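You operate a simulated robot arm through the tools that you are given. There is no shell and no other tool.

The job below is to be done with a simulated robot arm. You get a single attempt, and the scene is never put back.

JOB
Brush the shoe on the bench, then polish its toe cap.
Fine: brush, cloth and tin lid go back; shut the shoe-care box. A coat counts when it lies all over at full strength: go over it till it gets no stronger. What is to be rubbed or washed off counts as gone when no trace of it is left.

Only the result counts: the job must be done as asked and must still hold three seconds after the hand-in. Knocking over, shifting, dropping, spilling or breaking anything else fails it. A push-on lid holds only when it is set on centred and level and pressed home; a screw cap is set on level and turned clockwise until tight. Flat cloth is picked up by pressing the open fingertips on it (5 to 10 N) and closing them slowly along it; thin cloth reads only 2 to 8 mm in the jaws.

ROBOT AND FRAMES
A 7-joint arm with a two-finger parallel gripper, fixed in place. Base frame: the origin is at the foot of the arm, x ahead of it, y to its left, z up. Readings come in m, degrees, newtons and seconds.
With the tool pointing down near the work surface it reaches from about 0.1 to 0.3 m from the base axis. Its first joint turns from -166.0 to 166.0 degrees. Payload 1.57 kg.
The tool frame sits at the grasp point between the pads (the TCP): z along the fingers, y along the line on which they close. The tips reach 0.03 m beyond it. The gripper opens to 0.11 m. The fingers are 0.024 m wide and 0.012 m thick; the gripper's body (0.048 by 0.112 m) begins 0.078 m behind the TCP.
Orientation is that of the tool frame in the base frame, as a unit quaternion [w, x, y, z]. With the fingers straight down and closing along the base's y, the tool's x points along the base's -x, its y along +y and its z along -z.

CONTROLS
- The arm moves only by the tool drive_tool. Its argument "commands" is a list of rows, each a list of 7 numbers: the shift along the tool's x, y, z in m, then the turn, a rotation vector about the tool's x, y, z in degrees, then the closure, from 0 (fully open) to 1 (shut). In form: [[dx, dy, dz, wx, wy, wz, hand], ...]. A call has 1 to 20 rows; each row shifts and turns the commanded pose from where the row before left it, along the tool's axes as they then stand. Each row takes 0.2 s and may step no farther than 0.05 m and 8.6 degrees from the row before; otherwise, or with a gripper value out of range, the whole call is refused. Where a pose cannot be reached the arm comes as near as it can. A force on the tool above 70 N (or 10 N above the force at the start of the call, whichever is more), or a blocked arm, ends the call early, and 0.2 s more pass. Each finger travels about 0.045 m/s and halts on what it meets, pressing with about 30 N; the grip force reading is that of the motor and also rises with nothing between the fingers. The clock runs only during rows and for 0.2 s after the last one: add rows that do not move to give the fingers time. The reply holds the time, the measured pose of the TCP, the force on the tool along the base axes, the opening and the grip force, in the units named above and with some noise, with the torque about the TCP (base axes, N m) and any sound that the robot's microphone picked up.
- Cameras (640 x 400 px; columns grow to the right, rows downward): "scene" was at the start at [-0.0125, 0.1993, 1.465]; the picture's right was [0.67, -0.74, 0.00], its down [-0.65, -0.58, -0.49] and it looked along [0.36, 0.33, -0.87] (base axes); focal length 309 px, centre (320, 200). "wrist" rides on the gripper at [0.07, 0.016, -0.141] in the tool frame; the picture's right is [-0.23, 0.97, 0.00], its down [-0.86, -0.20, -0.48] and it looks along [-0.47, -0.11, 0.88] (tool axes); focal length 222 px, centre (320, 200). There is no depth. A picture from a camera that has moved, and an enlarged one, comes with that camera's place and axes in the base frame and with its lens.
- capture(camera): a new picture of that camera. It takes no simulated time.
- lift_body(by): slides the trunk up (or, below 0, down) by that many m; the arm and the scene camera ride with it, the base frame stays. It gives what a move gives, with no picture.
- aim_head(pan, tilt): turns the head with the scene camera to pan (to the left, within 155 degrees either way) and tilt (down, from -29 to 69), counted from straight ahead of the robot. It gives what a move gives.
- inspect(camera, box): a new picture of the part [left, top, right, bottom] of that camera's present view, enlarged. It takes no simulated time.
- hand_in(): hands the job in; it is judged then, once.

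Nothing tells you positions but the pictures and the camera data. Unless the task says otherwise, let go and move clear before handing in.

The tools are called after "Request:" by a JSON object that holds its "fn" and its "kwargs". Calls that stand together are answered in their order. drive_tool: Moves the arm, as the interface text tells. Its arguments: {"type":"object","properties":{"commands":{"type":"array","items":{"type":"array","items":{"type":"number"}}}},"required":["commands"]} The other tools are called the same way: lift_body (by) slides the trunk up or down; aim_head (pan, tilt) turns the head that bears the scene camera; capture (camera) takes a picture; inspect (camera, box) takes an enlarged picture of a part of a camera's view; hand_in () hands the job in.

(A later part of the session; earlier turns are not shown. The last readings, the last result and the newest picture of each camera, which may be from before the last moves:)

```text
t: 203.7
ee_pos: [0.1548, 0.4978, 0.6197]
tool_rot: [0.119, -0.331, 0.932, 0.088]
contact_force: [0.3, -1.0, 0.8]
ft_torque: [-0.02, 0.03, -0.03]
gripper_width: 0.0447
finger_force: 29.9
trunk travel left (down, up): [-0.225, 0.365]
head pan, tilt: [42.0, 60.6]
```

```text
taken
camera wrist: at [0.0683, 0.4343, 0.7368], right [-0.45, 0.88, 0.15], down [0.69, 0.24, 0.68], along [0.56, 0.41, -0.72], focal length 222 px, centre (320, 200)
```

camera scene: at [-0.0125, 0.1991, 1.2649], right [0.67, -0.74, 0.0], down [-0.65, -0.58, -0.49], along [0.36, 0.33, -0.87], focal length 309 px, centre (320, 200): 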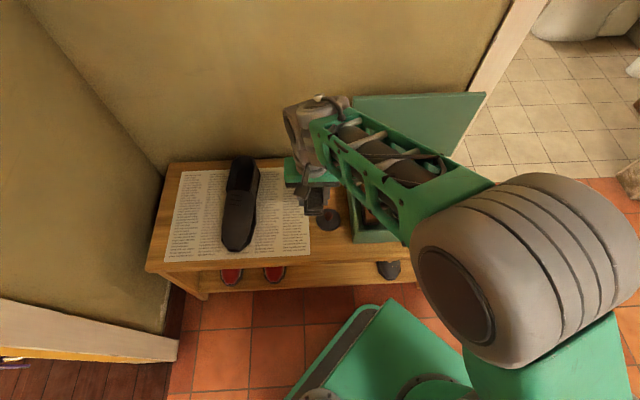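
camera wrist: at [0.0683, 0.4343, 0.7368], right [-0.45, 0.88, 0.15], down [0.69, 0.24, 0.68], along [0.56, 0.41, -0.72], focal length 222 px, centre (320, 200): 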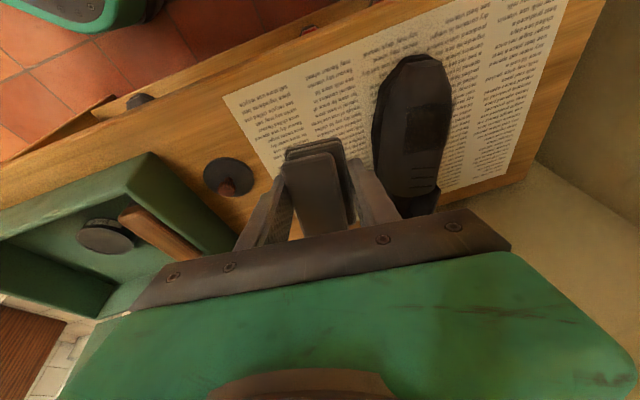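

Request:
{"fn": "inspect", "kwargs": {"camera": "wrist", "box": [365, 45, 460, 215]}}

Request:
{"fn": "inspect", "kwargs": {"camera": "wrist", "box": [395, 95, 460, 165]}}

```text
2.35 times, centred on (412, 130) of wrist
camera zoom: at [0.0683, 0.4343, 0.7368], right [-0.45, 0.88, 0.15], down [0.69, 0.24, 0.68], along [0.56, 0.41, -0.72], focal length 523 px, centre (102, 365)
```

zoom: 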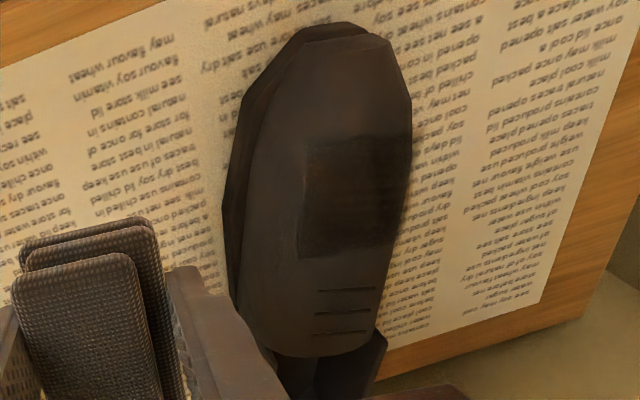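

```text
5.71 times, centred on (428, 130) of wrist
camera zoom: at [0.0683, 0.4343, 0.7368], right [-0.45, 0.88, 0.15], down [0.69, 0.24, 0.68], along [0.56, 0.41, -0.72], focal length 1269 px, centre (-294, 600)
```

zoom: 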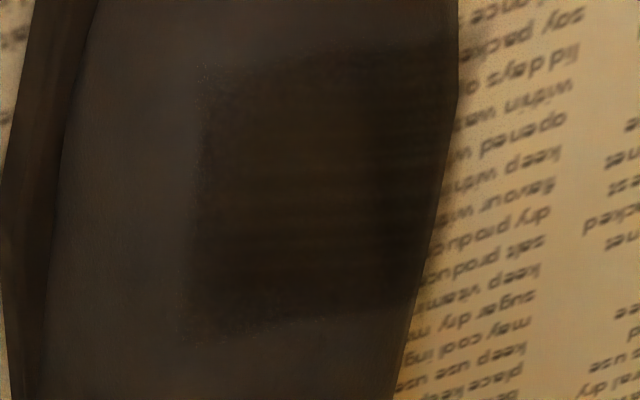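

The coat looks uniformly dark. With the cloth still loaded, I'll make one last broad flat pass over the whole rectangle to be sure it's saturated.

Request:
{"fn": "drive_tool", "kwargs": {"commands": [[-0.0017, 0.0326, 0.0178, 0, 0, 0, 1], [-0.0017, 0.0326, 0.0178, 0, 0, 0, 1], [-0.0017, 0.0326, 0.0178, 0, 0, 0, 1], [-0.0017, 0.0326, 0.0178, 0, 0, 0, 1], [0, 0, 0, 5, 0, 0, 1], [0.003, 0, 0.0096, 0, 0, 0, 1], [0, 0, 0, 0, 0, 0, 1]]}}

```text
t: 205.3
ee_pos: [0.0887, 0.6202, 0.5557]
tool_rot: [0.134, -0.325, 0.935, 0.046]
contact_force: [-1.0, -0.1, -0.4]
ft_torque: [-0.02, -0.01, -0.02]
gripper_width: 0.045
finger_force: 30.0
trunk travel left (down, up): [-0.225, 0.365]
head pan, tilt: [42.0, 60.6]
```

Request:
{"fn": "drive_tool", "kwargs": {"commands": [[0.0022, 0, 0.0077, 0, 0, 0, 1], [0.0005, 0, 0.0019, 0, 0, 0, 1], [0, 0, 0, 0, 0, 0, 1]]}}

```text
t: 206.1
ee_pos: [0.0875, 0.6211, 0.5439]
tool_rot: [0.133, -0.326, 0.935, 0.047]
contact_force: [-0.6, 0.2, -0.9]
ft_torque: [-0.03, 0.0, 0.01]
gripper_width: 0.0448
finger_force: 29.5
trunk travel left (down, up): [-0.225, 0.365]
head pan, tilt: [42.0, 60.6]
```

Request:
{"fn": "drive_tool", "kwargs": {"commands": [[0.0005, 0, 0.0019, 0, 0, 0, 1], [0.0003, 0, 0.001, 0, 0, 0, 1], [0, 0, 0, 0, 0, 0, 1]]}}

```text
t: 206.9
ee_pos: [0.0867, 0.6223, 0.5409]
tool_rot: [0.135, -0.326, 0.934, 0.047]
contact_force: [-2.1, -4.4, 6.8]
ft_torque: [0.08, -0.27, -0.1]
gripper_width: 0.0447
finger_force: 29.9
trunk travel left (down, up): [-0.225, 0.365]
head pan, tilt: [42.0, 60.6]
```

Contact at about 7 N. Broad strokes across and drawing toward me.

Request:
{"fn": "drive_tool", "kwargs": {"commands": [[0, 0.005, 0.0003, 0, 0, 0, 1], [0, 0.005, 0, 0, 0, 0, 1], [0, -0.005, 0, 0, 0, 0, 1], [0, -0.005, 0, 0, 0, 0, 1], [0, -0.005, 0, 0, 0, 0, 1], [0, -0.005, 0, 0, 0, 0, 1], [0.001, 0.005, 0, 0, 0, 0, 1], [0.001, 0.005, 0, 0, 0, 0, 1], [0, 0, 0, 0, 0, 0, 1]]}}

```text
t: 208.9
ee_pos: [0.0849, 0.618, 0.5394]
tool_rot: [0.134, -0.326, 0.935, 0.047]
contact_force: [3.0, -3.1, 6.6]
ft_torque: [0.11, -0.33, -0.22]
gripper_width: 0.0448
finger_force: 30.1
trunk travel left (down, up): [-0.225, 0.365]
head pan, tilt: [42.0, 60.6]
```

Request:
{"fn": "drive_tool", "kwargs": {"commands": [[0.002, 0.005, 0, 0, 0, 0, 1], [0.001, 0.005, 0, 0, 0, 0, 1], [0.001, -0.005, 0, 0, 0, 0, 1], [0.001, -0.005, 0, 0, 0, 0, 1], [0.001, -0.005, 0, 0, 0, 0, 1], [0.001, -0.005, 0, 0, 0, 0, 1], [0.001, 0.005, 0, 0, 0, 0, 1], [0.001, 0.005, 0, 0, 0, 0, 1], [0.001, 0.005, 0, 0, 0, 0, 1], [0.001, -0.005, 0, 0, 0, 0, 1], [0, 0, 0, 0, 0, 0, 1]]}}

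Request:
{"fn": "drive_tool", "kwargs": {"commands": [[-0.008, 0, -0.03, 0, 0, 0, 1], [-0.008, -0.02, -0.03, 0, 0, 0, 1], [-0.008, -0.045, -0.01, 0, 0, 0, 1], [-0.005, -0.045, -0.015, 0, 0, 0, 1], [-0.005, -0.045, 0, 0, 0, 0, 1], [-0.005, -0.045, 0, 0, 0, 0, 1], [-0.005, -0.045, 0, 0, 0, 0, 1], [0, -0.045, 0, 0, 0, 0, 1], [0, -0.04, 0, 0, 0, 0, 1], [0, 0, 0, 0, 0, 0, 1]]}}

Request:
{"fn": "inspect", "kwargs": {"camera": "scene", "box": [210, 195, 270, 258]}}

Request:
{"fn": "inspect", "kwargs": {"camera": "scene", "box": [222, 205, 258, 235]}}

Request:
{"fn": "inspect", "kwargs": {"camera": "scene", "box": [190, 145, 310, 260]}}

```text
t: 211.3
ee_pos: [0.075, 0.6147, 0.5355]
tool_rot: [0.133, -0.327, 0.934, 0.048]
contact_force: [-6.2, 2.9, 6.8]
ft_torque: [0.26, -0.16, 0.34]
gripper_width: 0.0447
finger_force: 30.3
trunk travel left (down, up): [-0.225, 0.365]
head pan, tilt: [42.0, 60.6]
```

```text
t: 213.5
ee_pos: [0.2939, 0.369, 0.6292]
tool_rot: [0.133, -0.326, 0.935, 0.047]
contact_force: [0.4, 0.2, -0.6]
ft_torque: [0.02, 0.01, 0.0]
gripper_width: 0.0446
finger_force: 29.9
trunk travel left (down, up): [-0.225, 0.365]
head pan, tilt: [42.0, 60.6]
```

```text
6.35 times, centred on (240, 226) of scene
camera zoom: at [-0.0125, 0.1983, 1.265], right [0.67, -0.74, 0.0], down [-0.65, -0.58, -0.49], along [0.36, 0.33, -0.87], focal length 1961 px, centre (828, 32)
```

zoom: 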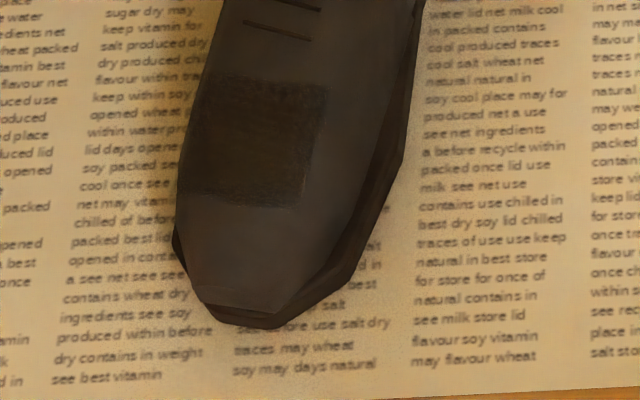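

```text
13.33 times, centred on (240, 220) of scene
camera zoom: at [-0.0125, 0.1983, 1.265], right [0.67, -0.74, 0.0], down [-0.65, -0.58, -0.49], along [0.36, 0.33, -0.87], focal length 4118 px, centre (1387, -67)
```

zoom: 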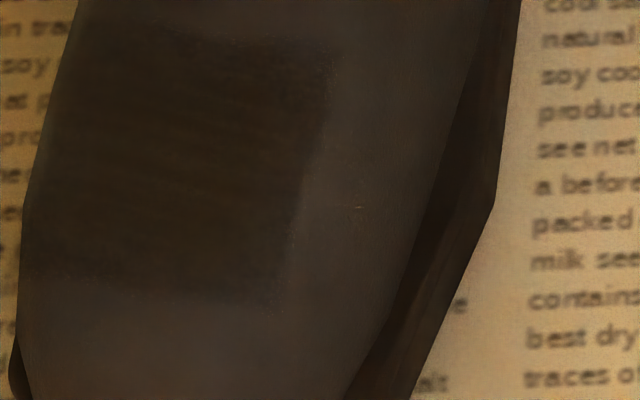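

```text
3.48 times, centred on (250, 202) of scene
camera zoom: at [-0.0125, 0.1983, 1.265], right [0.67, -0.74, 0.0], down [-0.65, -0.58, -0.49], along [0.36, 0.33, -0.87], focal length 1074 px, centre (564, 191)
```

zoom: 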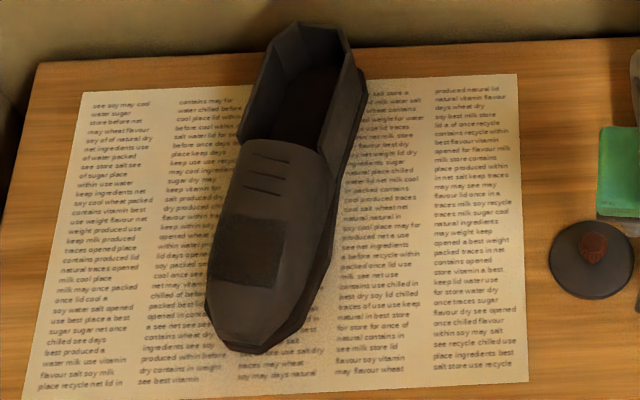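

The coat is now a uniformly dark rectangle right into its corners, and it no longer changes. I'll take the cloth back to its place in the box: level, move across and check.

Request:
{"fn": "drive_tool", "kwargs": {"commands": [[0, 0, -0.01, 0, 8, 0, 1], [0, 0, 0, 0, 8, 0, 1], [0, 0, 0, 0, 0, -5, 1], [-0.0115, -0.0378, 0, 0, 0, 0, 1], [-0.0115, -0.0378, 0, 0, 0, 0, 1], [-0.0115, -0.0378, 0, 0, 0, 0, 1], [-0.0115, -0.0378, 0, 0, 0, 0, 1], [-0.0115, -0.0378, 0, 0, 0, 0, 1], [-0.0115, -0.0378, 0, 0, 0, 0, 1], [-0.0115, -0.0378, 0, 0, 0, 0, 1], [0, 0, 0, 0, 0, 0, 1]]}}

Request:
{"fn": "capture", "kwargs": {"camera": "wrist"}}

Request:
{"fn": "inspect", "kwargs": {"camera": "scene", "box": [330, 110, 490, 250]}}

```text
t: 215.9
ee_pos: [0.5348, 0.2271, 0.6393]
tool_rot: [0.003, -0.37, 0.929, 0.002]
contact_force: [0.1, -0.9, -0.1]
ft_torque: [0.01, -0.02, 0.03]
gripper_width: 0.0447
finger_force: 29.7
trunk travel left (down, up): [-0.225, 0.365]
head pan, tilt: [42.0, 60.6]
```

```text
taken
camera wrist: at [0.4724, 0.1913, 0.7818], right [-0.5, 0.86, 0.0], down [0.76, 0.44, 0.48], along [0.42, 0.25, -0.88], focal length 222 px, centre (320, 200)
```

wrist: 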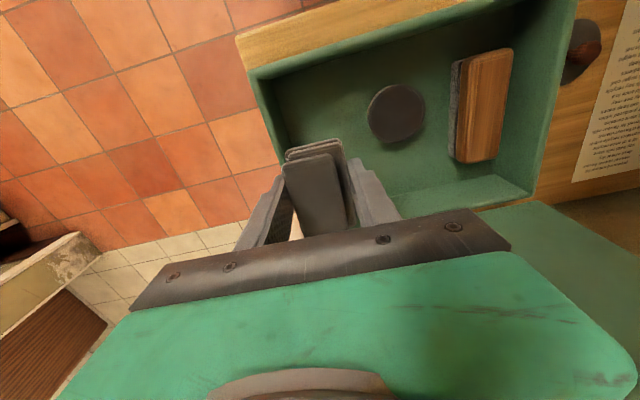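

```text
2.86 times, centred on (410, 180) of scene
camera zoom: at [-0.0124, 0.1983, 1.265], right [0.67, -0.74, 0.0], down [-0.65, -0.58, -0.49], along [0.36, 0.33, -0.87], focal length 882 px, centre (63, 257)
```

zoom: 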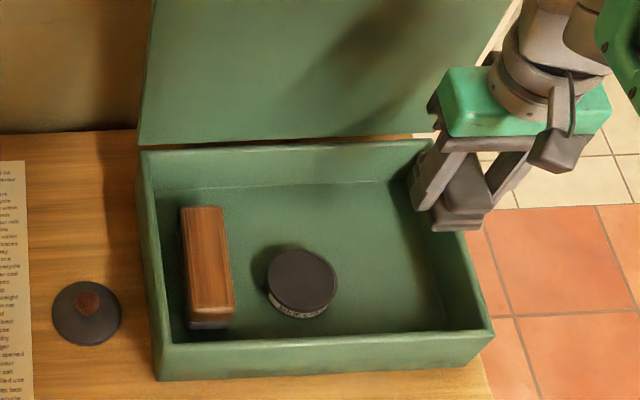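

Request:
{"fn": "drive_tool", "kwargs": {"commands": [[-0.0035, 0.0043, 0.02, 0, 0, 0, 1], [0, 0, 0.035, 0, 0, 0, 1], [0, 0, 0.035, 0, 0, 0, 1], [0, 0, 0.025, 0, 0, 0, 1], [0, 0, 0.01, 0, 0, 0, 1], [0, 0, 0, 0, 0, 0, 1]]}}

Request:
{"fn": "inspect", "kwargs": {"camera": "wrist", "box": [200, 60, 460, 240]}}

```text
t: 217.3
ee_pos: [0.5371, 0.2345, 0.5121]
tool_rot: [0.004, -0.37, 0.929, 0.002]
contact_force: [0.2, 0.3, -0.6]
ft_torque: [-0.01, 0.0, -0.01]
gripper_width: 0.0447
finger_force: 30.6
trunk travel left (down, up): [-0.225, 0.365]
head pan, tilt: [42.0, 60.6]
```

```text
2.22 times, centred on (330, 150) of wrist
camera zoom: at [0.4743, 0.1977, 0.6552], right [-0.5, 0.86, 0.0], down [0.76, 0.44, 0.48], along [0.42, 0.25, -0.88], focal length 494 px, centre (298, 311)
```

zoom: 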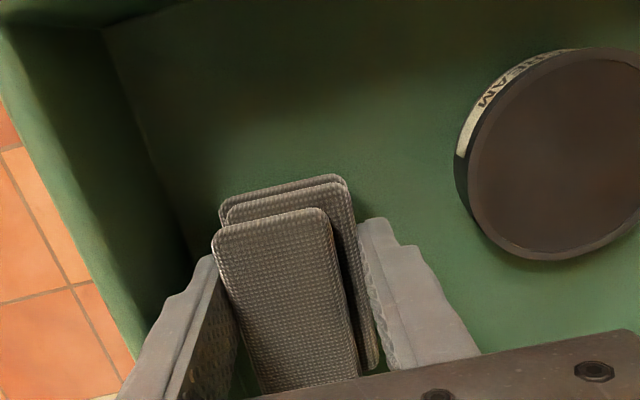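

Request:
{"fn": "drive_tool", "kwargs": {"commands": [[0.003, 0, 0.004, 0, 0, 0, 1], [0, 0, 0.004, 0, 0, 0, 1], [0, 0, 0.003, 0, 0, 0, 1], [0, 0, 0, 0, 0, 0, 1]]}}

```text
t: 218.3
ee_pos: [0.5328, 0.2329, 0.5038]
tool_rot: [0.003, -0.369, 0.929, 0.001]
contact_force: [0.1, 0.3, -0.7]
ft_torque: [0.0, 0.02, 0.0]
gripper_width: 0.0447
finger_force: 29.7
trunk travel left (down, up): [-0.225, 0.365]
head pan, tilt: [42.0, 60.6]
```

Request:
{"fn": "drive_tool", "kwargs": {"commands": [[0, 0, 0.002, 0, 0, 0, 1], [0, 0, 0.002, 0, 0, 0, 1], [0, 0, 0, 0, 0, 0, 1]]}}

```text
t: 219.1
ee_pos: [0.5338, 0.2318, 0.4999]
tool_rot: [0.003, -0.369, 0.929, 0.001]
contact_force: [-0.5, 1.2, -0.6]
ft_torque: [-0.01, -0.01, 0.04]
gripper_width: 0.0446
finger_force: 30.3
trunk travel left (down, up): [-0.225, 0.365]
head pan, tilt: [42.0, 60.6]
```

Request:
{"fn": "drive_tool", "kwargs": {"commands": [[0, 0, 0.0015, 0, 0, 0, 1], [0, 0, 0.0015, 0, 0, 0, 1], [0, 0, 0, 0, 0, 0, 1]]}}

```text
t: 219.9
ee_pos: [0.5343, 0.2321, 0.4976]
tool_rot: [0.003, -0.369, 0.929, 0.001]
contact_force: [-1.8, -0.9, 7.6]
ft_torque: [0.22, -0.17, 0.07]
gripper_width: 0.0448
finger_force: 29.7
trunk travel left (down, up): [-0.225, 0.365]
head pan, tilt: [42.0, 60.6]
```

The cloth touches the box floor. I'll ease the load, open the fingers a few millimetres and lift straight up.

Request:
{"fn": "drive_tool", "kwargs": {"commands": [[0, 0, -0.0006, 0, 0, 0, 1], [0, 0, 0, 0, 0, 0, 0.58], [0, 0, 0, 0, 0, 0, 0.55], [0, 0, 0, 0, 0, 0, 0.52], [0, 0, 0, 0, 0, 0, 0.51], [0, 0, 0, 0, 0, 0, 0.51], [0, 0, -0.01, 0, 0, 0, 0.51], [0, 0, -0.02, 0, 0, 0, 0.51], [0, 0, -0.035, 0, 0, 0, 0.51], [0, 0, -0.04, 0, 0, 0, 0.51], [0, 0, -0.04, 0, 0, 0, 0.51], [0, 0, 0, 0, 0, 0, 0.51]]}}

Request:
{"fn": "capture", "kwargs": {"camera": "wrist"}}

Request:
{"fn": "inspect", "kwargs": {"camera": "scene", "box": [330, 110, 490, 250]}}

```text
t: 222.5
ee_pos: [0.5299, 0.2302, 0.6464]
tool_rot: [0.003, -0.37, 0.929, 0.002]
contact_force: [0.2, 0.4, 1.0]
ft_torque: [-0.01, -0.01, -0.01]
gripper_width: 0.0538
finger_force: 0.0
trunk travel left (down, up): [-0.225, 0.365]
head pan, tilt: [42.0, 60.6]
```

```text
taken
camera wrist: at [0.4681, 0.194, 0.7871], right [-0.5, 0.86, 0.0], down [0.76, 0.44, 0.48], along [0.42, 0.24, -0.88], focal length 222 px, centre (320, 200)
```

wrist: 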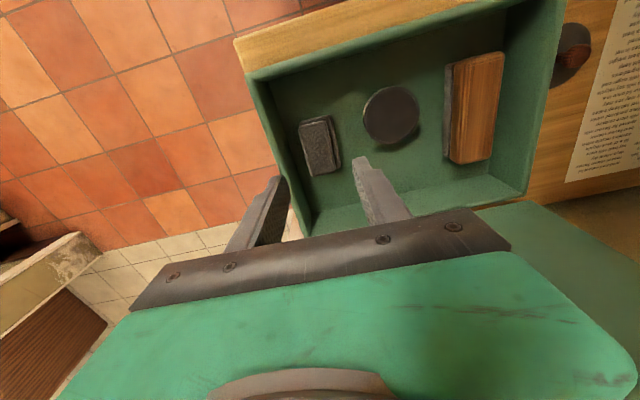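

```text
2.86 times, centred on (410, 180) of scene
camera zoom: at [-0.0125, 0.1983, 1.265], right [0.67, -0.74, 0.0], down [-0.65, -0.58, -0.49], along [0.36, 0.33, -0.87], focal length 882 px, centre (63, 257)
```

zoom: 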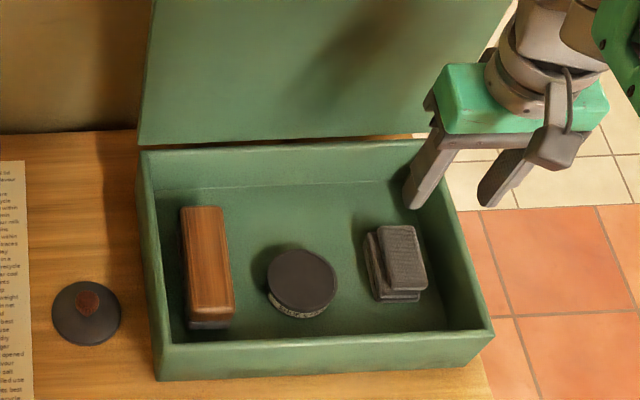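

The cloth is back in its place. Now I'll fetch the tin lid from the bench, moving over it with the fingers open.

Request:
{"fn": "drive_tool", "kwargs": {"commands": [[0.0033, 0.0394, 0, 0, 0, 0, 0.55], [0.0033, 0.0394, 0, 0, 0, 0, 0.55], [0.0033, 0.0394, 0, 0, 0, 0, 0.55], [0.0033, 0.0394, 0, 0, 0, 0, 0.55], [0.0033, 0.0394, 0, 0, 0, 0, 0.55], [0.0033, 0.0394, 0, 0, 0, 0, 0.55], [0.0033, 0.0394, 0, 0, 0, 0, 0.55], [0.0033, 0.0394, 0, 0, 0, 0, 0.55], [0, 0, 0.04, 0, 0, 0, 0.55], [0, 0, 0.04, 0, 0, 0, 0.55], [0, 0, 0, 0, 0, 0, 0.55]]}}

Request:
{"fn": "capture", "kwargs": {"camera": "wrist"}}

```text
t: 224.9
ee_pos: [0.2967, 0.4426, 0.5591]
tool_rot: [0.002, -0.37, 0.929, 0.001]
contact_force: [0.3, 0.1, 0.1]
ft_torque: [0.0, -0.01, 0.0]
gripper_width: 0.0496
finger_force: 0.1
trunk travel left (down, up): [-0.225, 0.365]
head pan, tilt: [42.0, 60.6]
```

```text
taken
camera wrist: at [0.2346, 0.406, 0.7009], right [-0.5, 0.86, 0.0], down [0.76, 0.44, 0.48], along [0.42, 0.25, -0.88], focal length 222 px, centre (320, 200)
```

wrist: 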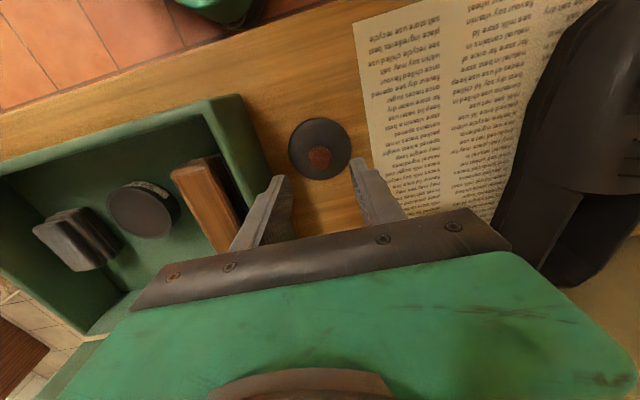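

Request:
{"fn": "drive_tool", "kwargs": {"commands": [[0.0033, 0.0006, 0.02, 0, 0, 0, 0.6], [0, 0, 0.02, 0, 0, 0, 0.6], [0, 0, 0.012, 0, 0, 0, 0.6], [0, 0, 0.006, 0, 0, 0, 0.6], [0, 0, 0, 0, 0, 0, 0.6]]}}

Request:
{"fn": "inspect", "kwargs": {"camera": "wrist", "box": [200, 60, 460, 240]}}

```text
t: 226.1
ee_pos: [0.2943, 0.4413, 0.5036]
tool_rot: [0.002, -0.37, 0.929, 0.002]
contact_force: [-0.3, 0.8, -0.3]
ft_torque: [0.01, 0.0, 0.04]
gripper_width: 0.044
finger_force: 0.0
trunk travel left (down, up): [-0.225, 0.365]
head pan, tilt: [42.0, 60.6]
```

```text
2.22 times, centred on (330, 150) of wrist
camera zoom: at [0.2322, 0.4048, 0.6454], right [-0.5, 0.86, 0.0], down [0.76, 0.44, 0.48], along [0.42, 0.25, -0.88], focal length 494 px, centre (298, 311)
```

zoom: 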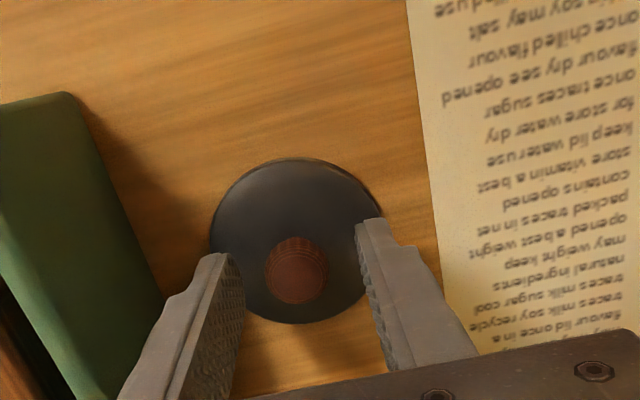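

The knob is centred between the fingers. I'll go 3 mm lower and close.

Request:
{"fn": "drive_tool", "kwargs": {"commands": [[0, 0, 0.003, 0, 0, 0, 0.6], [0, 0, 0, 0, 0, 0, 0.7], [0, 0, 0, 0, 0, 0, 0.76], [0, 0, 0, 0, 0, 0, 0.82], [0, 0, 0, 0, 0, 0, 0.9], [0, 0, 0, 0, 0, 0, 1], [0, 0, 0, 0, 0, 0, 1]]}}

Request:
{"fn": "inspect", "kwargs": {"camera": "wrist", "box": [200, 60, 460, 240]}}

```text
t: 227.7
ee_pos: [0.2948, 0.4424, 0.5004]
tool_rot: [0.003, -0.37, 0.929, 0.001]
contact_force: [-1.1, 0.6, -0.4]
ft_torque: [-0.01, -0.01, 0.01]
gripper_width: 0.0222
finger_force: 29.9
trunk travel left (down, up): [-0.225, 0.365]
head pan, tilt: [42.0, 60.6]
```

```text
2.22 times, centred on (330, 150) of wrist
camera zoom: at [0.2328, 0.4043, 0.6425], right [-0.5, 0.86, 0.0], down [0.76, 0.44, 0.48], along [0.42, 0.25, -0.88], focal length 494 px, centre (298, 311)
```

zoom: 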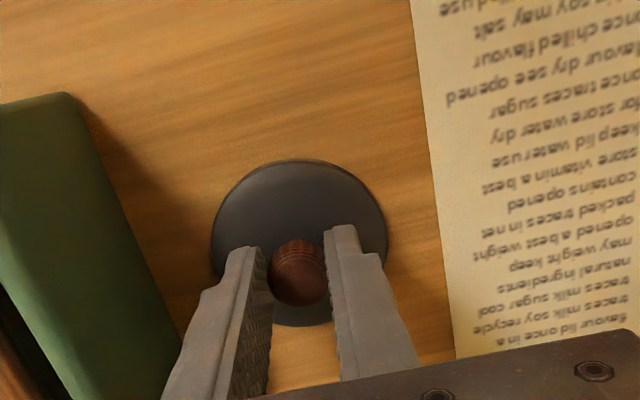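

The lid is gripped. I'll lift it, carry it over the tin and check centring before lowering.

Request:
{"fn": "drive_tool", "kwargs": {"commands": [[0, 0, -0.02, 0, 0, 0, 1], [0, 0, -0.04, 0, 0, 0, 1], [0, 0, -0.04, 0, 0, 0, 1], [0, 0, -0.03, 0, 0, 0, 1], [-0.0032, -0.0435, 0, 0, 0, 0, 1], [-0.0032, -0.0435, 0, 0, 0, 0, 1], [-0.0032, -0.0435, 0, 0, 0, 0, 1], [-0.0032, -0.0435, 0, 0, 0, 0, 1], [-0.0032, -0.0435, 0, 0, 0, 0, 1], [0, 0, 0, 0, 0, 0, 1], [0, 0, 0, 0, 0, 0, 1]]}}

Request:
{"fn": "capture", "kwargs": {"camera": "wrist"}}

Request:
{"fn": "inspect", "kwargs": {"camera": "scene", "box": [360, 130, 460, 240]}}

```text
t: 230.1
ee_pos: [0.455, 0.2914, 0.6332]
tool_rot: [0.003, -0.37, 0.929, 0.001]
contact_force: [0.3, -0.5, -0.3]
ft_torque: [0.01, 0.01, 0.01]
gripper_width: 0.022
finger_force: 30.3
trunk travel left (down, up): [-0.225, 0.365]
head pan, tilt: [42.0, 60.6]
```

```text
taken
camera wrist: at [0.3925, 0.2548, 0.7747], right [-0.5, 0.86, 0.0], down [0.76, 0.44, 0.48], along [0.42, 0.25, -0.88], focal length 222 px, centre (320, 200)
```

wrist: 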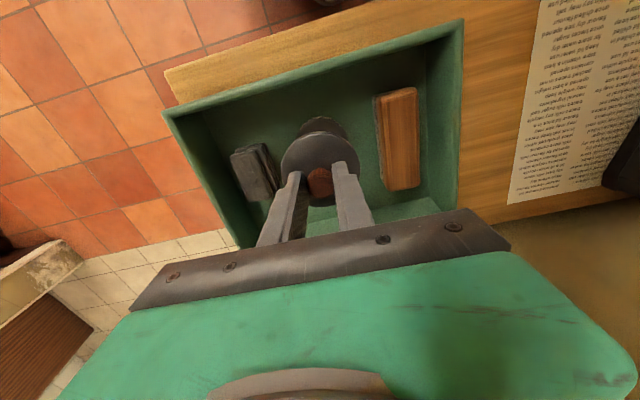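

```text
3.64 times, centred on (410, 185) of scene
camera zoom: at [-0.0125, 0.1983, 1.265], right [0.67, -0.74, 0.0], down [-0.65, -0.58, -0.49], along [0.36, 0.33, -0.87], focal length 1123 px, centre (-7, 254)
```

zoom: 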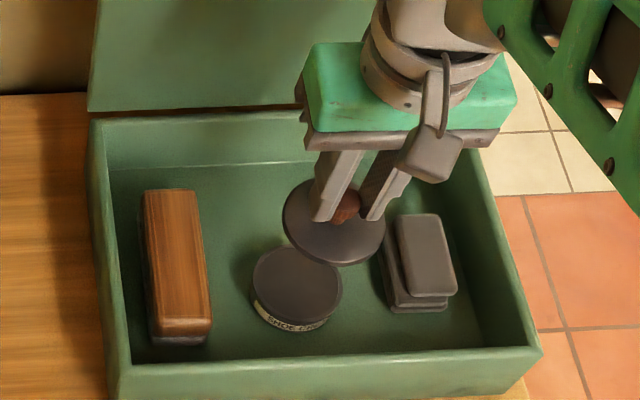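

A small correction of 2–4 mm, then down to just above the tin for the same views I have from when the lid came off.

Request:
{"fn": "drive_tool", "kwargs": {"commands": [[-0.0035, 0.0023, 0.025, 0, 0, 0, 1], [0, 0, 0.025, 0, 0, 0, 1], [0, 0, 0.022, 0, 0, 0, 1], [0, 0, 0, 0, 0, 0, 1], [0, 0, 0, 0, 0, 0, 1]]}}

Request:
{"fn": "inspect", "kwargs": {"camera": "wrist", "box": [200, 60, 460, 240]}}

Request:
{"fn": "inspect", "kwargs": {"camera": "scene", "box": [360, 150, 450, 230]}}

```text
t: 231.3
ee_pos: [0.4579, 0.2966, 0.5598]
tool_rot: [0.003, -0.37, 0.929, 0.001]
contact_force: [0.5, -0.1, -0.8]
ft_torque: [0.02, 0.05, 0.01]
gripper_width: 0.0222
finger_force: 30.2
trunk travel left (down, up): [-0.225, 0.365]
head pan, tilt: [42.0, 60.6]
```

```text
2.22 times, centred on (330, 150) of wrist
camera zoom: at [0.3954, 0.2599, 0.7004], right [-0.5, 0.86, 0.0], down [0.76, 0.44, 0.48], along [0.42, 0.25, -0.88], focal length 494 px, centre (298, 311)
```

zoom: 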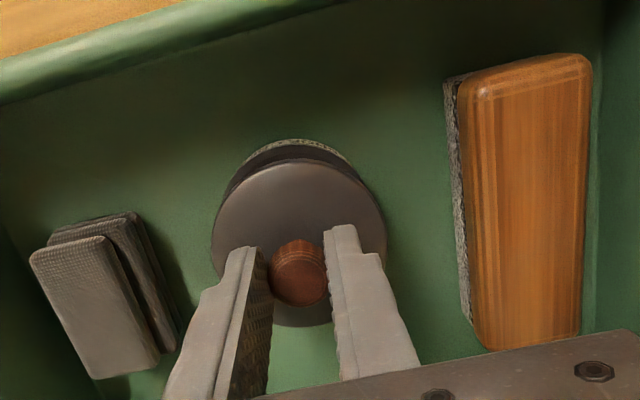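

```text
5.00 times, centred on (405, 190) of scene
camera zoom: at [-0.0124, 0.1984, 1.265], right [0.67, -0.74, 0.0], down [-0.65, -0.58, -0.49], along [0.36, 0.33, -0.87], focal length 1544 px, centre (-105, 250)
```

zoom: 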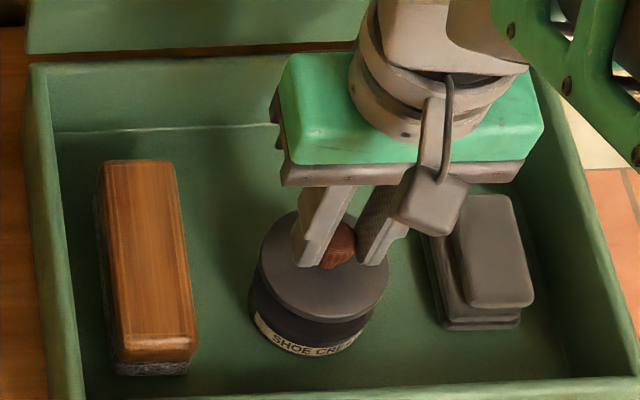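

Compared with the earlier views, the lid is about 2 mm too far back. I'll correct that and zoom in on the rim.

Request:
{"fn": "drive_tool", "kwargs": {"commands": [[0.002, -0.0005, 0.004, 0, 0, 0, 1], [0, 0, 0, 0, 0, 0, 1], [0, 0, 0, 0, 0, 0, 1]]}}

Request:
{"fn": "inspect", "kwargs": {"camera": "wrist", "box": [270, 105, 390, 205]}}

Request:
{"fn": "inspect", "kwargs": {"camera": "scene", "box": [385, 185, 430, 225]}}

```text
t: 232.1
ee_pos: [0.4563, 0.295, 0.5547]
tool_rot: [0.002, -0.37, 0.929, 0.002]
contact_force: [-0.4, 0.0, 0.1]
ft_torque: [-0.02, 0.02, 0.0]
gripper_width: 0.0221
finger_force: 30.2
trunk travel left (down, up): [-0.225, 0.365]
head pan, tilt: [42.0, 60.6]
```

```text
4.00 times, centred on (330, 155) of wrist
camera zoom: at [0.394, 0.2582, 0.6965], right [-0.5, 0.86, 0.0], down [0.76, 0.44, 0.48], along [0.42, 0.25, -0.88], focal length 888 px, centre (280, 380)
```

zoom: 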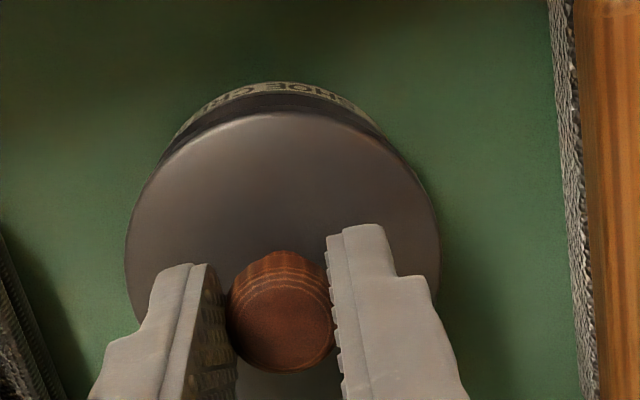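

```text
10.00 times, centred on (408, 205) of scene
camera zoom: at [-0.0124, 0.1984, 1.265], right [0.67, -0.74, 0.0], down [-0.65, -0.58, -0.49], along [0.36, 0.33, -0.87], focal length 3089 px, centre (-555, 150)
```

zoom: 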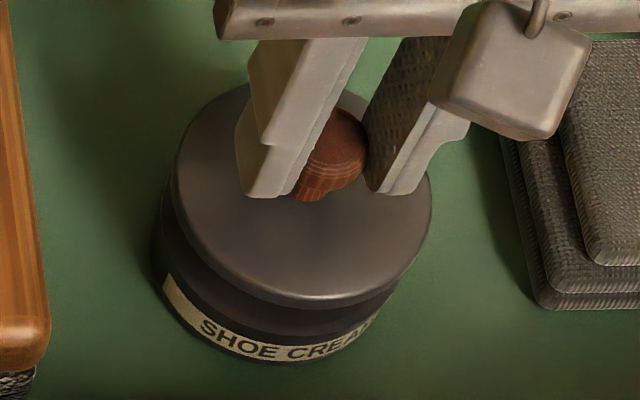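

The lid is centred to within about half a millimetre by the rim offset. I'll lower straight down in steps and press it home, listening for the snap.

Request:
{"fn": "drive_tool", "kwargs": {"commands": [[0, 0, 0.008, 0, 0, 0, 1], [0, 0, 0.005, 0, 0, 0, 1], [0, 0, 0.003, 0, 0, 0, 1], [0, 0, 0, 0, 0, 0, 1]]}}

Request:
{"fn": "inspect", "kwargs": {"camera": "wrist", "box": [270, 105, 390, 205]}}

Request:
{"fn": "inspect", "kwargs": {"camera": "scene", "box": [385, 185, 430, 225]}}

```text
t: 233.1
ee_pos: [0.456, 0.2961, 0.5391]
tool_rot: [0.003, -0.37, 0.929, 0.002]
contact_force: [-0.9, 0.8, 0.7]
ft_torque: [0.03, 0.03, -0.04]
gripper_width: 0.0217
finger_force: 29.4
trunk travel left (down, up): [-0.225, 0.365]
head pan, tilt: [42.0, 60.6]
```

```text
4.00 times, centred on (330, 155) of wrist
camera zoom: at [0.3934, 0.2591, 0.6809], right [-0.5, 0.86, 0.0], down [0.76, 0.44, 0.48], along [0.42, 0.25, -0.88], focal length 888 px, centre (280, 380)
```

zoom: 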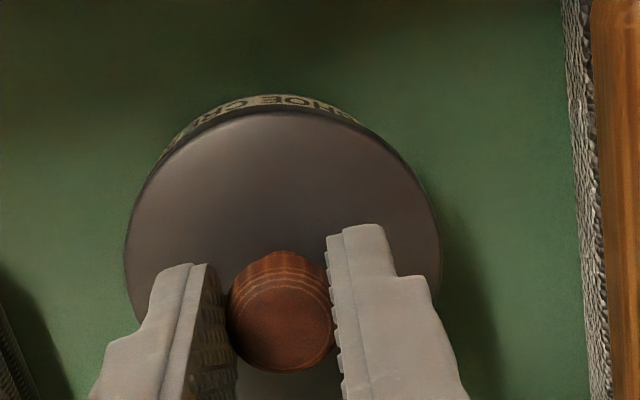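

```text
10.00 times, centred on (408, 205) of scene
camera zoom: at [-0.0124, 0.1984, 1.265], right [0.67, -0.74, 0.0], down [-0.65, -0.58, -0.49], along [0.36, 0.33, -0.87], focal length 3089 px, centre (-555, 150)
```

zoom: 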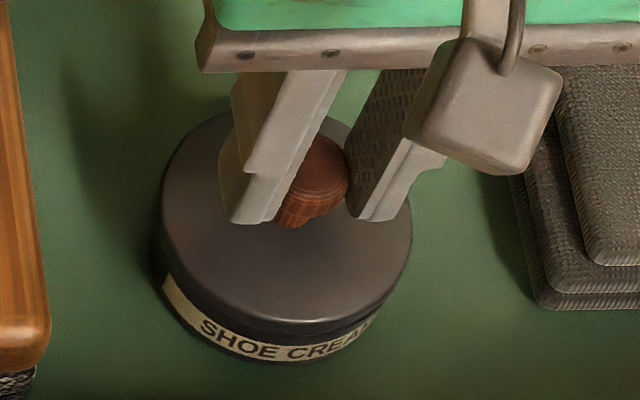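

Request:
{"fn": "inspect", "kwargs": {"camera": "wrist", "box": [285, 115, 360, 165]}}

Request:
{"fn": "inspect", "kwargs": {"camera": "scene", "box": [392, 195, 424, 220]}}

```text
8.00 times, centred on (322, 140) of wrist
camera zoom: at [0.3934, 0.2591, 0.6809], right [-0.5, 0.86, 0.0], down [0.76, 0.44, 0.48], along [0.42, 0.25, -0.88], focal length 1777 px, centre (300, 680)
```

zoom: 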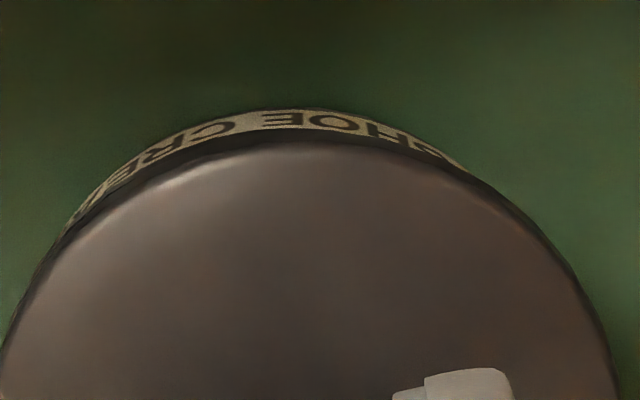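

```text
16.00 times, centred on (408, 208) of scene
camera zoom: at [-0.0124, 0.1984, 1.265], right [0.67, -0.74, 0.0], down [-0.65, -0.58, -0.49], along [0.36, 0.33, -0.87], focal length 4942 px, centre (-1088, 80)
```

zoom: 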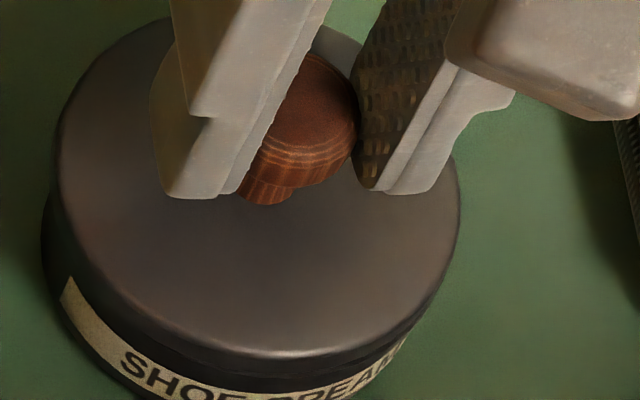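

The scene view suggests the lid sits 1–2 mm too far left. I'll nudge it right by 1.5 mm and look again.

Request:
{"fn": "drive_tool", "kwargs": {"commands": [[0, -0.0015, 0, 0, 0, 0, 1], [0, 0, 0, 0, 0, 0, 1], [0, 0, 0, 0, 0, 0, 1]]}}

Request:
{"fn": "inspect", "kwargs": {"camera": "wrist", "box": [285, 115, 360, 165]}}

Request:
{"fn": "inspect", "kwargs": {"camera": "scene", "box": [392, 195, 424, 220]}}

```text
t: 233.9
ee_pos: [0.4562, 0.2959, 0.5381]
tool_rot: [0.002, -0.369, 0.929, 0.001]
contact_force: [0.1, 0.1, -0.7]
ft_torque: [0.0, -0.01, 0.02]
gripper_width: 0.0218
finger_force: 30.7
trunk travel left (down, up): [-0.225, 0.365]
head pan, tilt: [42.0, 60.6]
```

```text
8.00 times, centred on (322, 140) of wrist
camera zoom: at [0.3945, 0.2584, 0.6806], right [-0.5, 0.86, 0.0], down [0.76, 0.44, 0.48], along [0.42, 0.25, -0.88], focal length 1777 px, centre (300, 680)
```

zoom: 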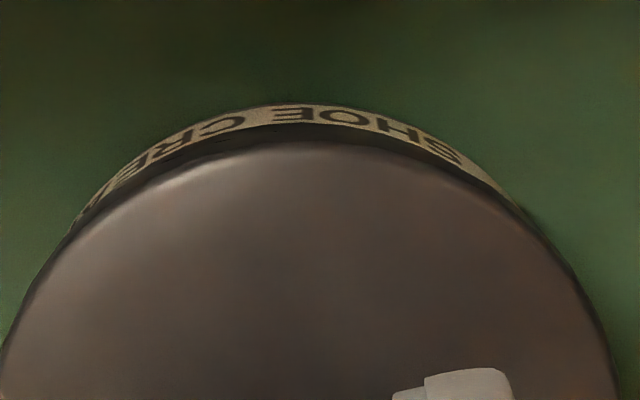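

```text
16.00 times, centred on (408, 208) of scene
camera zoom: at [-0.0124, 0.1984, 1.265], right [0.67, -0.74, 0.0], down [-0.65, -0.58, -0.49], along [0.36, 0.33, -0.87], focal length 4942 px, centre (-1088, 80)
```

zoom: 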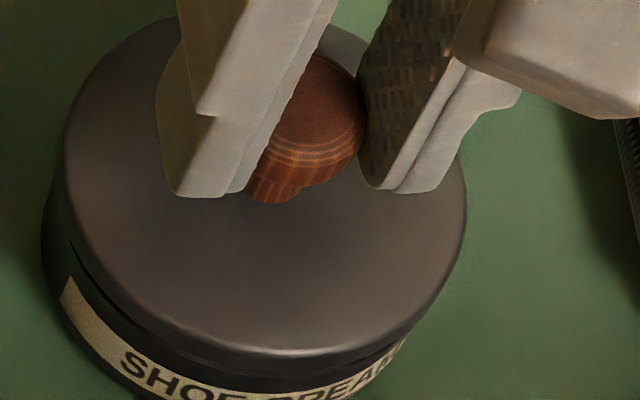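

Rim bands now look symmetric. I'll lower the last few millimetres and press.

Request:
{"fn": "drive_tool", "kwargs": {"commands": [[0, -0.0004, 0.002, 0, 0, 0, 1], [0, 0, 0.0015, 0, 0, 0, 1], [0, 0, 0, 0, 0, 0, 1]]}}

```text
t: 234.7
ee_pos: [0.4575, 0.2939, 0.5356]
tool_rot: [0.003, -0.37, 0.929, 0.002]
contact_force: [0.1, 0.0, -0.1]
ft_torque: [0.02, -0.03, -0.01]
gripper_width: 0.0221
finger_force: 30.0
trunk travel left (down, up): [-0.225, 0.365]
head pan, tilt: [42.0, 60.6]
```

Request:
{"fn": "drive_tool", "kwargs": {"commands": [[0, 0, 0.0015, 0, 0, 0, 1], [0, 0, 0.001, 0, 0, 0, 1], [0, 0, 0, 0, 0, 0, 1]]}}

```text
t: 235.5
ee_pos: [0.4576, 0.2941, 0.535]
tool_rot: [0.004, -0.37, 0.929, 0.002]
contact_force: [-2.9, -4.8, 20.6]
ft_torque: [-0.25, 0.19, -0.04]
gripper_width: 0.0222
finger_force: 29.9
trunk travel left (down, up): [-0.225, 0.365]
head pan, tilt: [42.0, 60.6]
```

20 N on the rim, nearly centred. Pressing a little more to seat it.

Request:
{"fn": "drive_tool", "kwargs": {"commands": [[0, 0, 0.001, 0, 0, 0, 1], [0, 0, 0.001, 0, 0, 0, 1], [0, 0, 0, 0, 0, 0, 1]]}}

```text
t: 236.3
ee_pos: [0.4586, 0.2951, 0.5341]
tool_rot: [0.007, -0.371, 0.929, 0.002]
contact_force: [0.9, 2.7, 31.3]
ft_torque: [0.12, -0.03, 0.01]
gripper_width: 0.0222
finger_force: 30.1
trunk travel left (down, up): [-0.225, 0.365]
head pan, tilt: [42.0, 60.6]
```

Request:
{"fn": "drive_tool", "kwargs": {"commands": [[0, 0, 0.001, 0, 0, 0, 1], [0, 0, 0.001, 0, 0, 0, 1], [0, 0, 0, 0, 0, 0, 1]]}}

```text
t: 237.1
ee_pos: [0.4569, 0.2924, 0.5299]
tool_rot: [0.005, -0.369, 0.929, 0.002]
contact_force: [1.5, 5.8, 35.6]
ft_torque: [0.28, -0.15, -0.03]
gripper_width: 0.022
finger_force: 30.3
trunk travel left (down, up): [-0.225, 0.365]
head pan, tilt: [42.0, 60.6]
```

Request:
{"fn": "inspect", "kwargs": {"camera": "wrist", "box": [270, 105, 390, 205]}}

Request:
{"fn": "inspect", "kwargs": {"camera": "scene", "box": [385, 185, 430, 225]}}

```text
4.00 times, centred on (330, 155) of wrist
camera zoom: at [0.3944, 0.2567, 0.6727], right [-0.5, 0.86, 0.0], down [0.75, 0.44, 0.49], along [0.42, 0.25, -0.87], focal length 888 px, centre (280, 380)
```

zoom: 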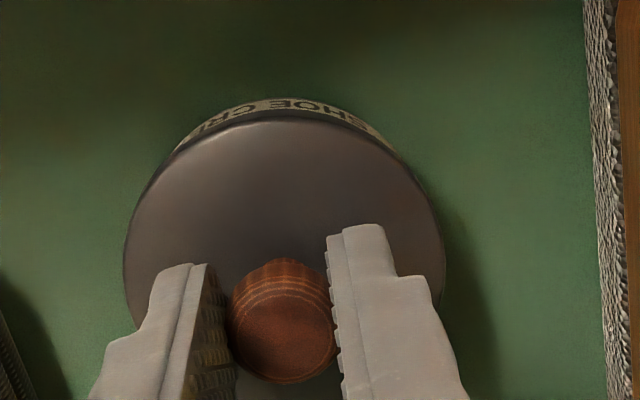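

```text
10.00 times, centred on (408, 205) of scene
camera zoom: at [-0.0143, 0.1974, 1.2652], right [0.67, -0.74, 0.0], down [-0.65, -0.58, -0.49], along [0.37, 0.33, -0.87], focal length 3089 px, centre (-555, 150)
```

zoom: 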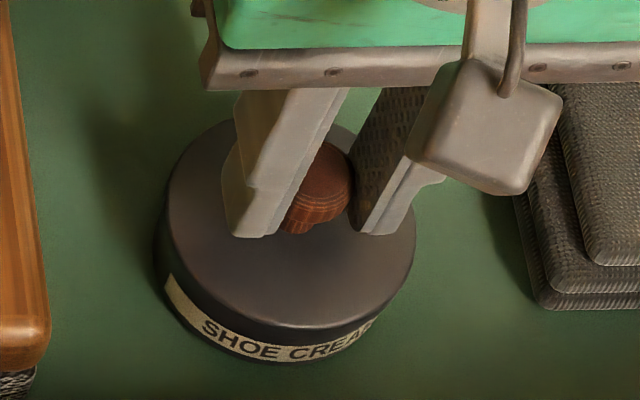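

The fingers have slid a few millimetres down the knob, so the tips now bear nearly on the lid itself. I'll keep pressing in 1 mm steps, watching for the click.

Request:
{"fn": "drive_tool", "kwargs": {"commands": [[0, 0, 0.001, 0, 0, 0, 1], [0, 0, 0.001, 0, 0, 0, 1], [0, 0, 0, 0, 0, 0, 1]]}}

```text
t: 237.9
ee_pos: [0.458, 0.2934, 0.5293]
tool_rot: [0.003, -0.369, 0.929, 0.001]
contact_force: [2.3, -1.6, 36.4]
ft_torque: [0.05, -0.16, -0.04]
gripper_width: 0.0221
finger_force: 29.8
trunk travel left (down, up): [-0.225, 0.365]
head pan, tilt: [42.0, 60.6]
```

Request:
{"fn": "drive_tool", "kwargs": {"commands": [[0, 0, 0.0015, 0, 0, 0, 1], [0, 0, 0.0015, 0, 0, 0, 1], [0, 0, 0, 0, 0, 0, 1]]}}

```text
t: 238.7
ee_pos: [0.4566, 0.2944, 0.525]
tool_rot: [0.005, -0.37, 0.929, 0.002]
contact_force: [2.1, -4.1, 34.9]
ft_torque: [0.02, -0.13, -0.05]
gripper_width: 0.0221
finger_force: 30.1
trunk travel left (down, up): [-0.225, 0.365]
head pan, tilt: [42.0, 60.6]
```

Request:
{"fn": "inspect", "kwargs": {"camera": "wrist", "box": [270, 105, 390, 205]}}

Request:
{"fn": "inspect", "kwargs": {"camera": "scene", "box": [385, 185, 430, 225]}}

```text
4.00 times, centred on (330, 155) of wrist
camera zoom: at [0.3941, 0.2571, 0.6672], right [-0.5, 0.86, 0.0], down [0.76, 0.44, 0.49], along [0.42, 0.25, -0.87], focal length 888 px, centre (280, 380)
```

zoom: 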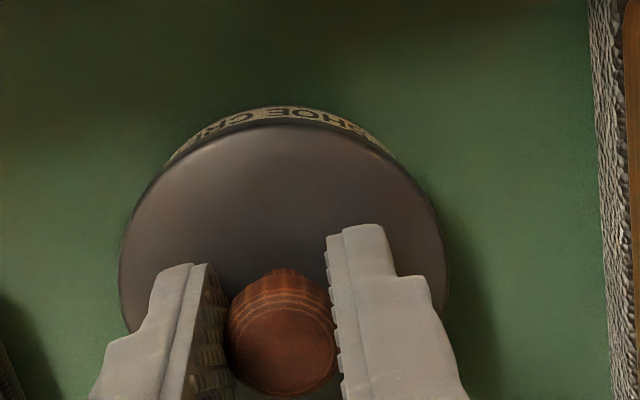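

```text
10.00 times, centred on (408, 205) of scene
camera zoom: at [-0.0141, 0.1969, 1.2653], right [0.67, -0.74, 0.0], down [-0.65, -0.58, -0.49], along [0.37, 0.33, -0.87], focal length 3089 px, centre (-555, 150)
```

zoom: 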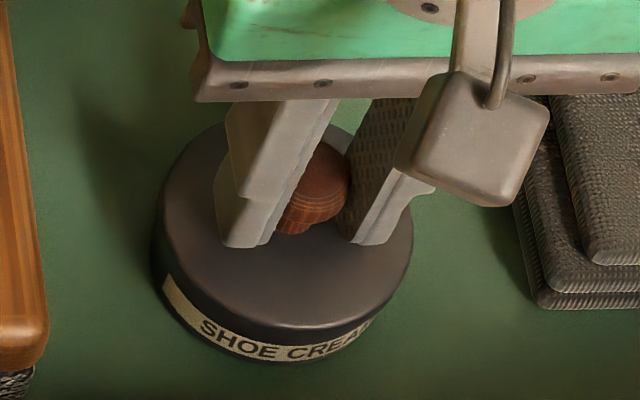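

Request:
{"fn": "drive_tool", "kwargs": {"commands": [[0, 0, 0.001, 0, 0, 0, 1], [0, 0, 0.001, 0, 0, 0, 1], [0, 0, 0, 0, 0, 0, 1]]}}

```text
t: 239.5
ee_pos: [0.4567, 0.2938, 0.5237]
tool_rot: [0.004, -0.37, 0.929, 0.002]
contact_force: [2.0, -0.1, 35.0]
ft_torque: [0.1, -0.16, -0.02]
gripper_width: 0.0219
finger_force: 30.0
trunk travel left (down, up): [-0.225, 0.365]
head pan, tilt: [42.0, 60.6]
```

The fingers just slide on the knob at 35 N. I'll release it, rise, look at the lid, then press on the knob's top with closed fingers instead.

Request:
{"fn": "drive_tool", "kwargs": {"commands": [[0, 0, -0.003, 0, 0, 0, 1], [0, 0, 0, 0, 0, 0, 0.76], [0, 0, 0, 0, 0, 0, 0.7], [0, 0, 0, 0, 0, 0, 0.6], [0, 0, 0, 0, 0, 0, 0.6], [0, 0, -0.02, 0, 0, 0, 0.6], [0, 0, -0.04, 0, 0, 0, 0.6], [0, 0, -0.02, 0, 0, 0, 0.6], [0, 0, 0, 0, 0, 0, 0.6]]}}

Request:
{"fn": "inspect", "kwargs": {"camera": "wrist", "box": [220, 80, 420, 220]}}

Request:
{"fn": "inspect", "kwargs": {"camera": "scene", "box": [385, 185, 430, 225]}}

```text
t: 241.5
ee_pos: [0.4582, 0.2941, 0.605]
tool_rot: [0.002, -0.37, 0.929, 0.001]
contact_force: [-0.3, 0.8, 0.8]
ft_torque: [-0.04, -0.01, 0.01]
gripper_width: 0.0441
finger_force: 0.0
trunk travel left (down, up): [-0.225, 0.365]
head pan, tilt: [42.0, 60.6]
heard: snap
```

```text
2.86 times, centred on (320, 150) of wrist
camera zoom: at [0.3961, 0.2562, 0.7468], right [-0.5, 0.86, 0.0], down [0.76, 0.44, 0.48], along [0.42, 0.24, -0.88], focal length 635 px, centre (320, 343)
```

zoom: 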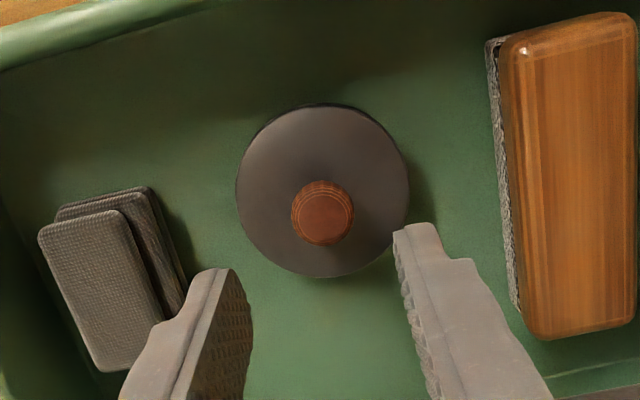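

```text
10.00 times, centred on (408, 205) of scene
camera zoom: at [-0.0125, 0.1983, 1.265], right [0.67, -0.74, 0.0], down [-0.65, -0.58, -0.49], along [0.36, 0.33, -0.87], focal length 3089 px, centre (-555, 150)
```

zoom: 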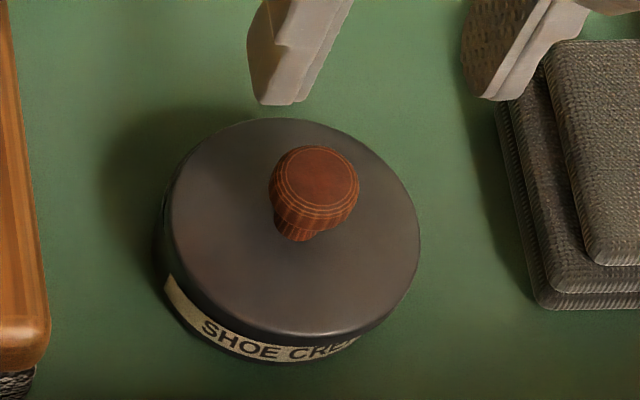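

A snap sounded as I let go. I'll compare with the same view of the tin I took at the very start, when the lid was properly on.

Request:
{"fn": "inspect", "kwargs": {"camera": "scene", "box": [345, 165, 465, 240]}}

Request:
{"fn": "inspect", "kwargs": {"camera": "scene", "box": [390, 190, 425, 222]}}

```text
5.33 times, centred on (405, 202) of scene
camera zoom: at [-0.0125, 0.1983, 1.265], right [0.67, -0.74, 0.0], down [-0.65, -0.58, -0.49], along [0.36, 0.33, -0.87], focal length 1647 px, centre (-133, 187)
```

zoom: 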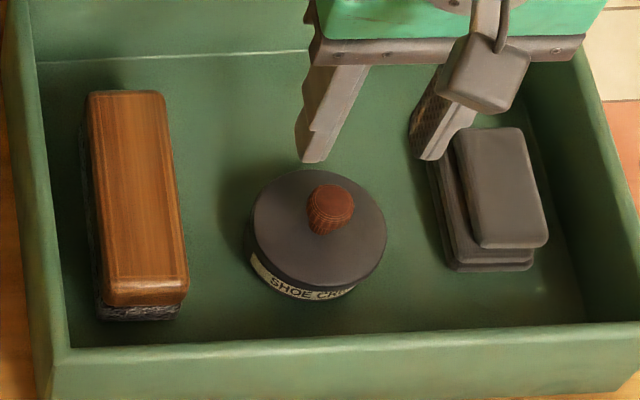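

```text
12.50 times, centred on (408, 206) of scene
camera zoom: at [-0.0125, 0.1983, 1.265], right [0.67, -0.74, 0.0], down [-0.65, -0.58, -0.49], along [0.36, 0.33, -0.87], focal length 3861 px, centre (-774, 125)
```

zoom: 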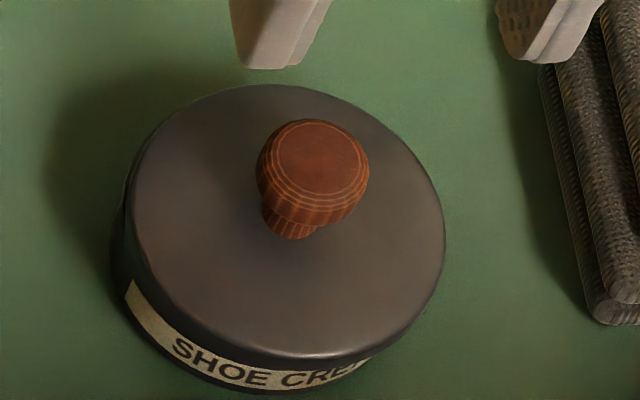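

The lid sits within about 1.5 mm of its original position. To be sure it's home, I'll close the fingers and press down on the knob's top, well centred, listening again.

Request:
{"fn": "drive_tool", "kwargs": {"commands": [[0.003, 0.0003, 0, 0, 0, 0, 0.8], [0, 0, 0, 0, 0, 0, 1], [0, 0, 0, 0, 0, 0, 1], [0, 0, 0.015, 0, 0, 0, 1], [0, 0, 0.015, 0, 0, 0, 1], [0, 0, 0, 0, 0, 0, 1]]}}

Request:
{"fn": "inspect", "kwargs": {"camera": "wrist", "box": [220, 80, 420, 220]}}

Request:
{"fn": "inspect", "kwargs": {"camera": "scene", "box": [385, 175, 430, 220]}}

```text
t: 242.9
ee_pos: [0.456, 0.2927, 0.5749]
tool_rot: [0.002, -0.37, 0.929, 0.001]
contact_force: [0.2, -0.5, 0.2]
ft_torque: [0.02, 0.02, 0.0]
gripper_width: 0.0
finger_force: 21.3
trunk travel left (down, up): [-0.225, 0.365]
head pan, tilt: [42.0, 60.6]
```

```text
2.86 times, centred on (320, 150) of wrist
camera zoom: at [0.3935, 0.2551, 0.7175], right [-0.5, 0.86, 0.0], down [0.76, 0.44, 0.48], along [0.42, 0.25, -0.88], focal length 635 px, centre (320, 343)
```

zoom: 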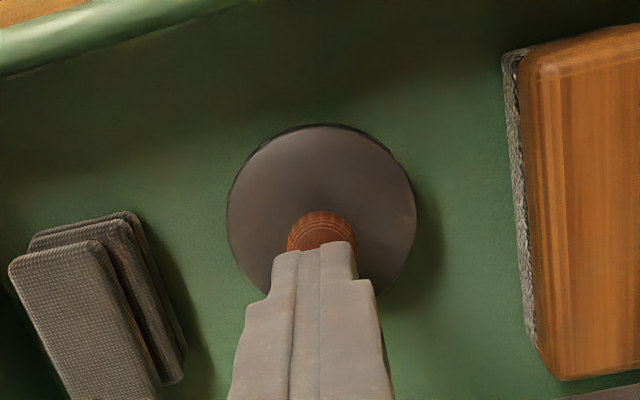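

```text
8.89 times, centred on (408, 198) of scene
camera zoom: at [-0.0124, 0.1984, 1.265], right [0.67, -0.74, 0.0], down [-0.65, -0.58, -0.49], along [0.36, 0.33, -0.87], focal length 2746 px, centre (-458, 222)
```

zoom: 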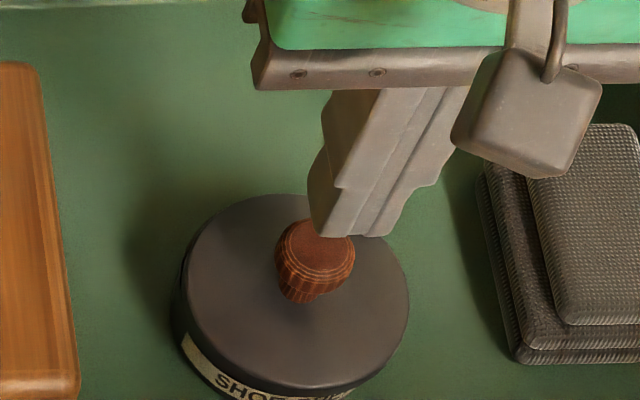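

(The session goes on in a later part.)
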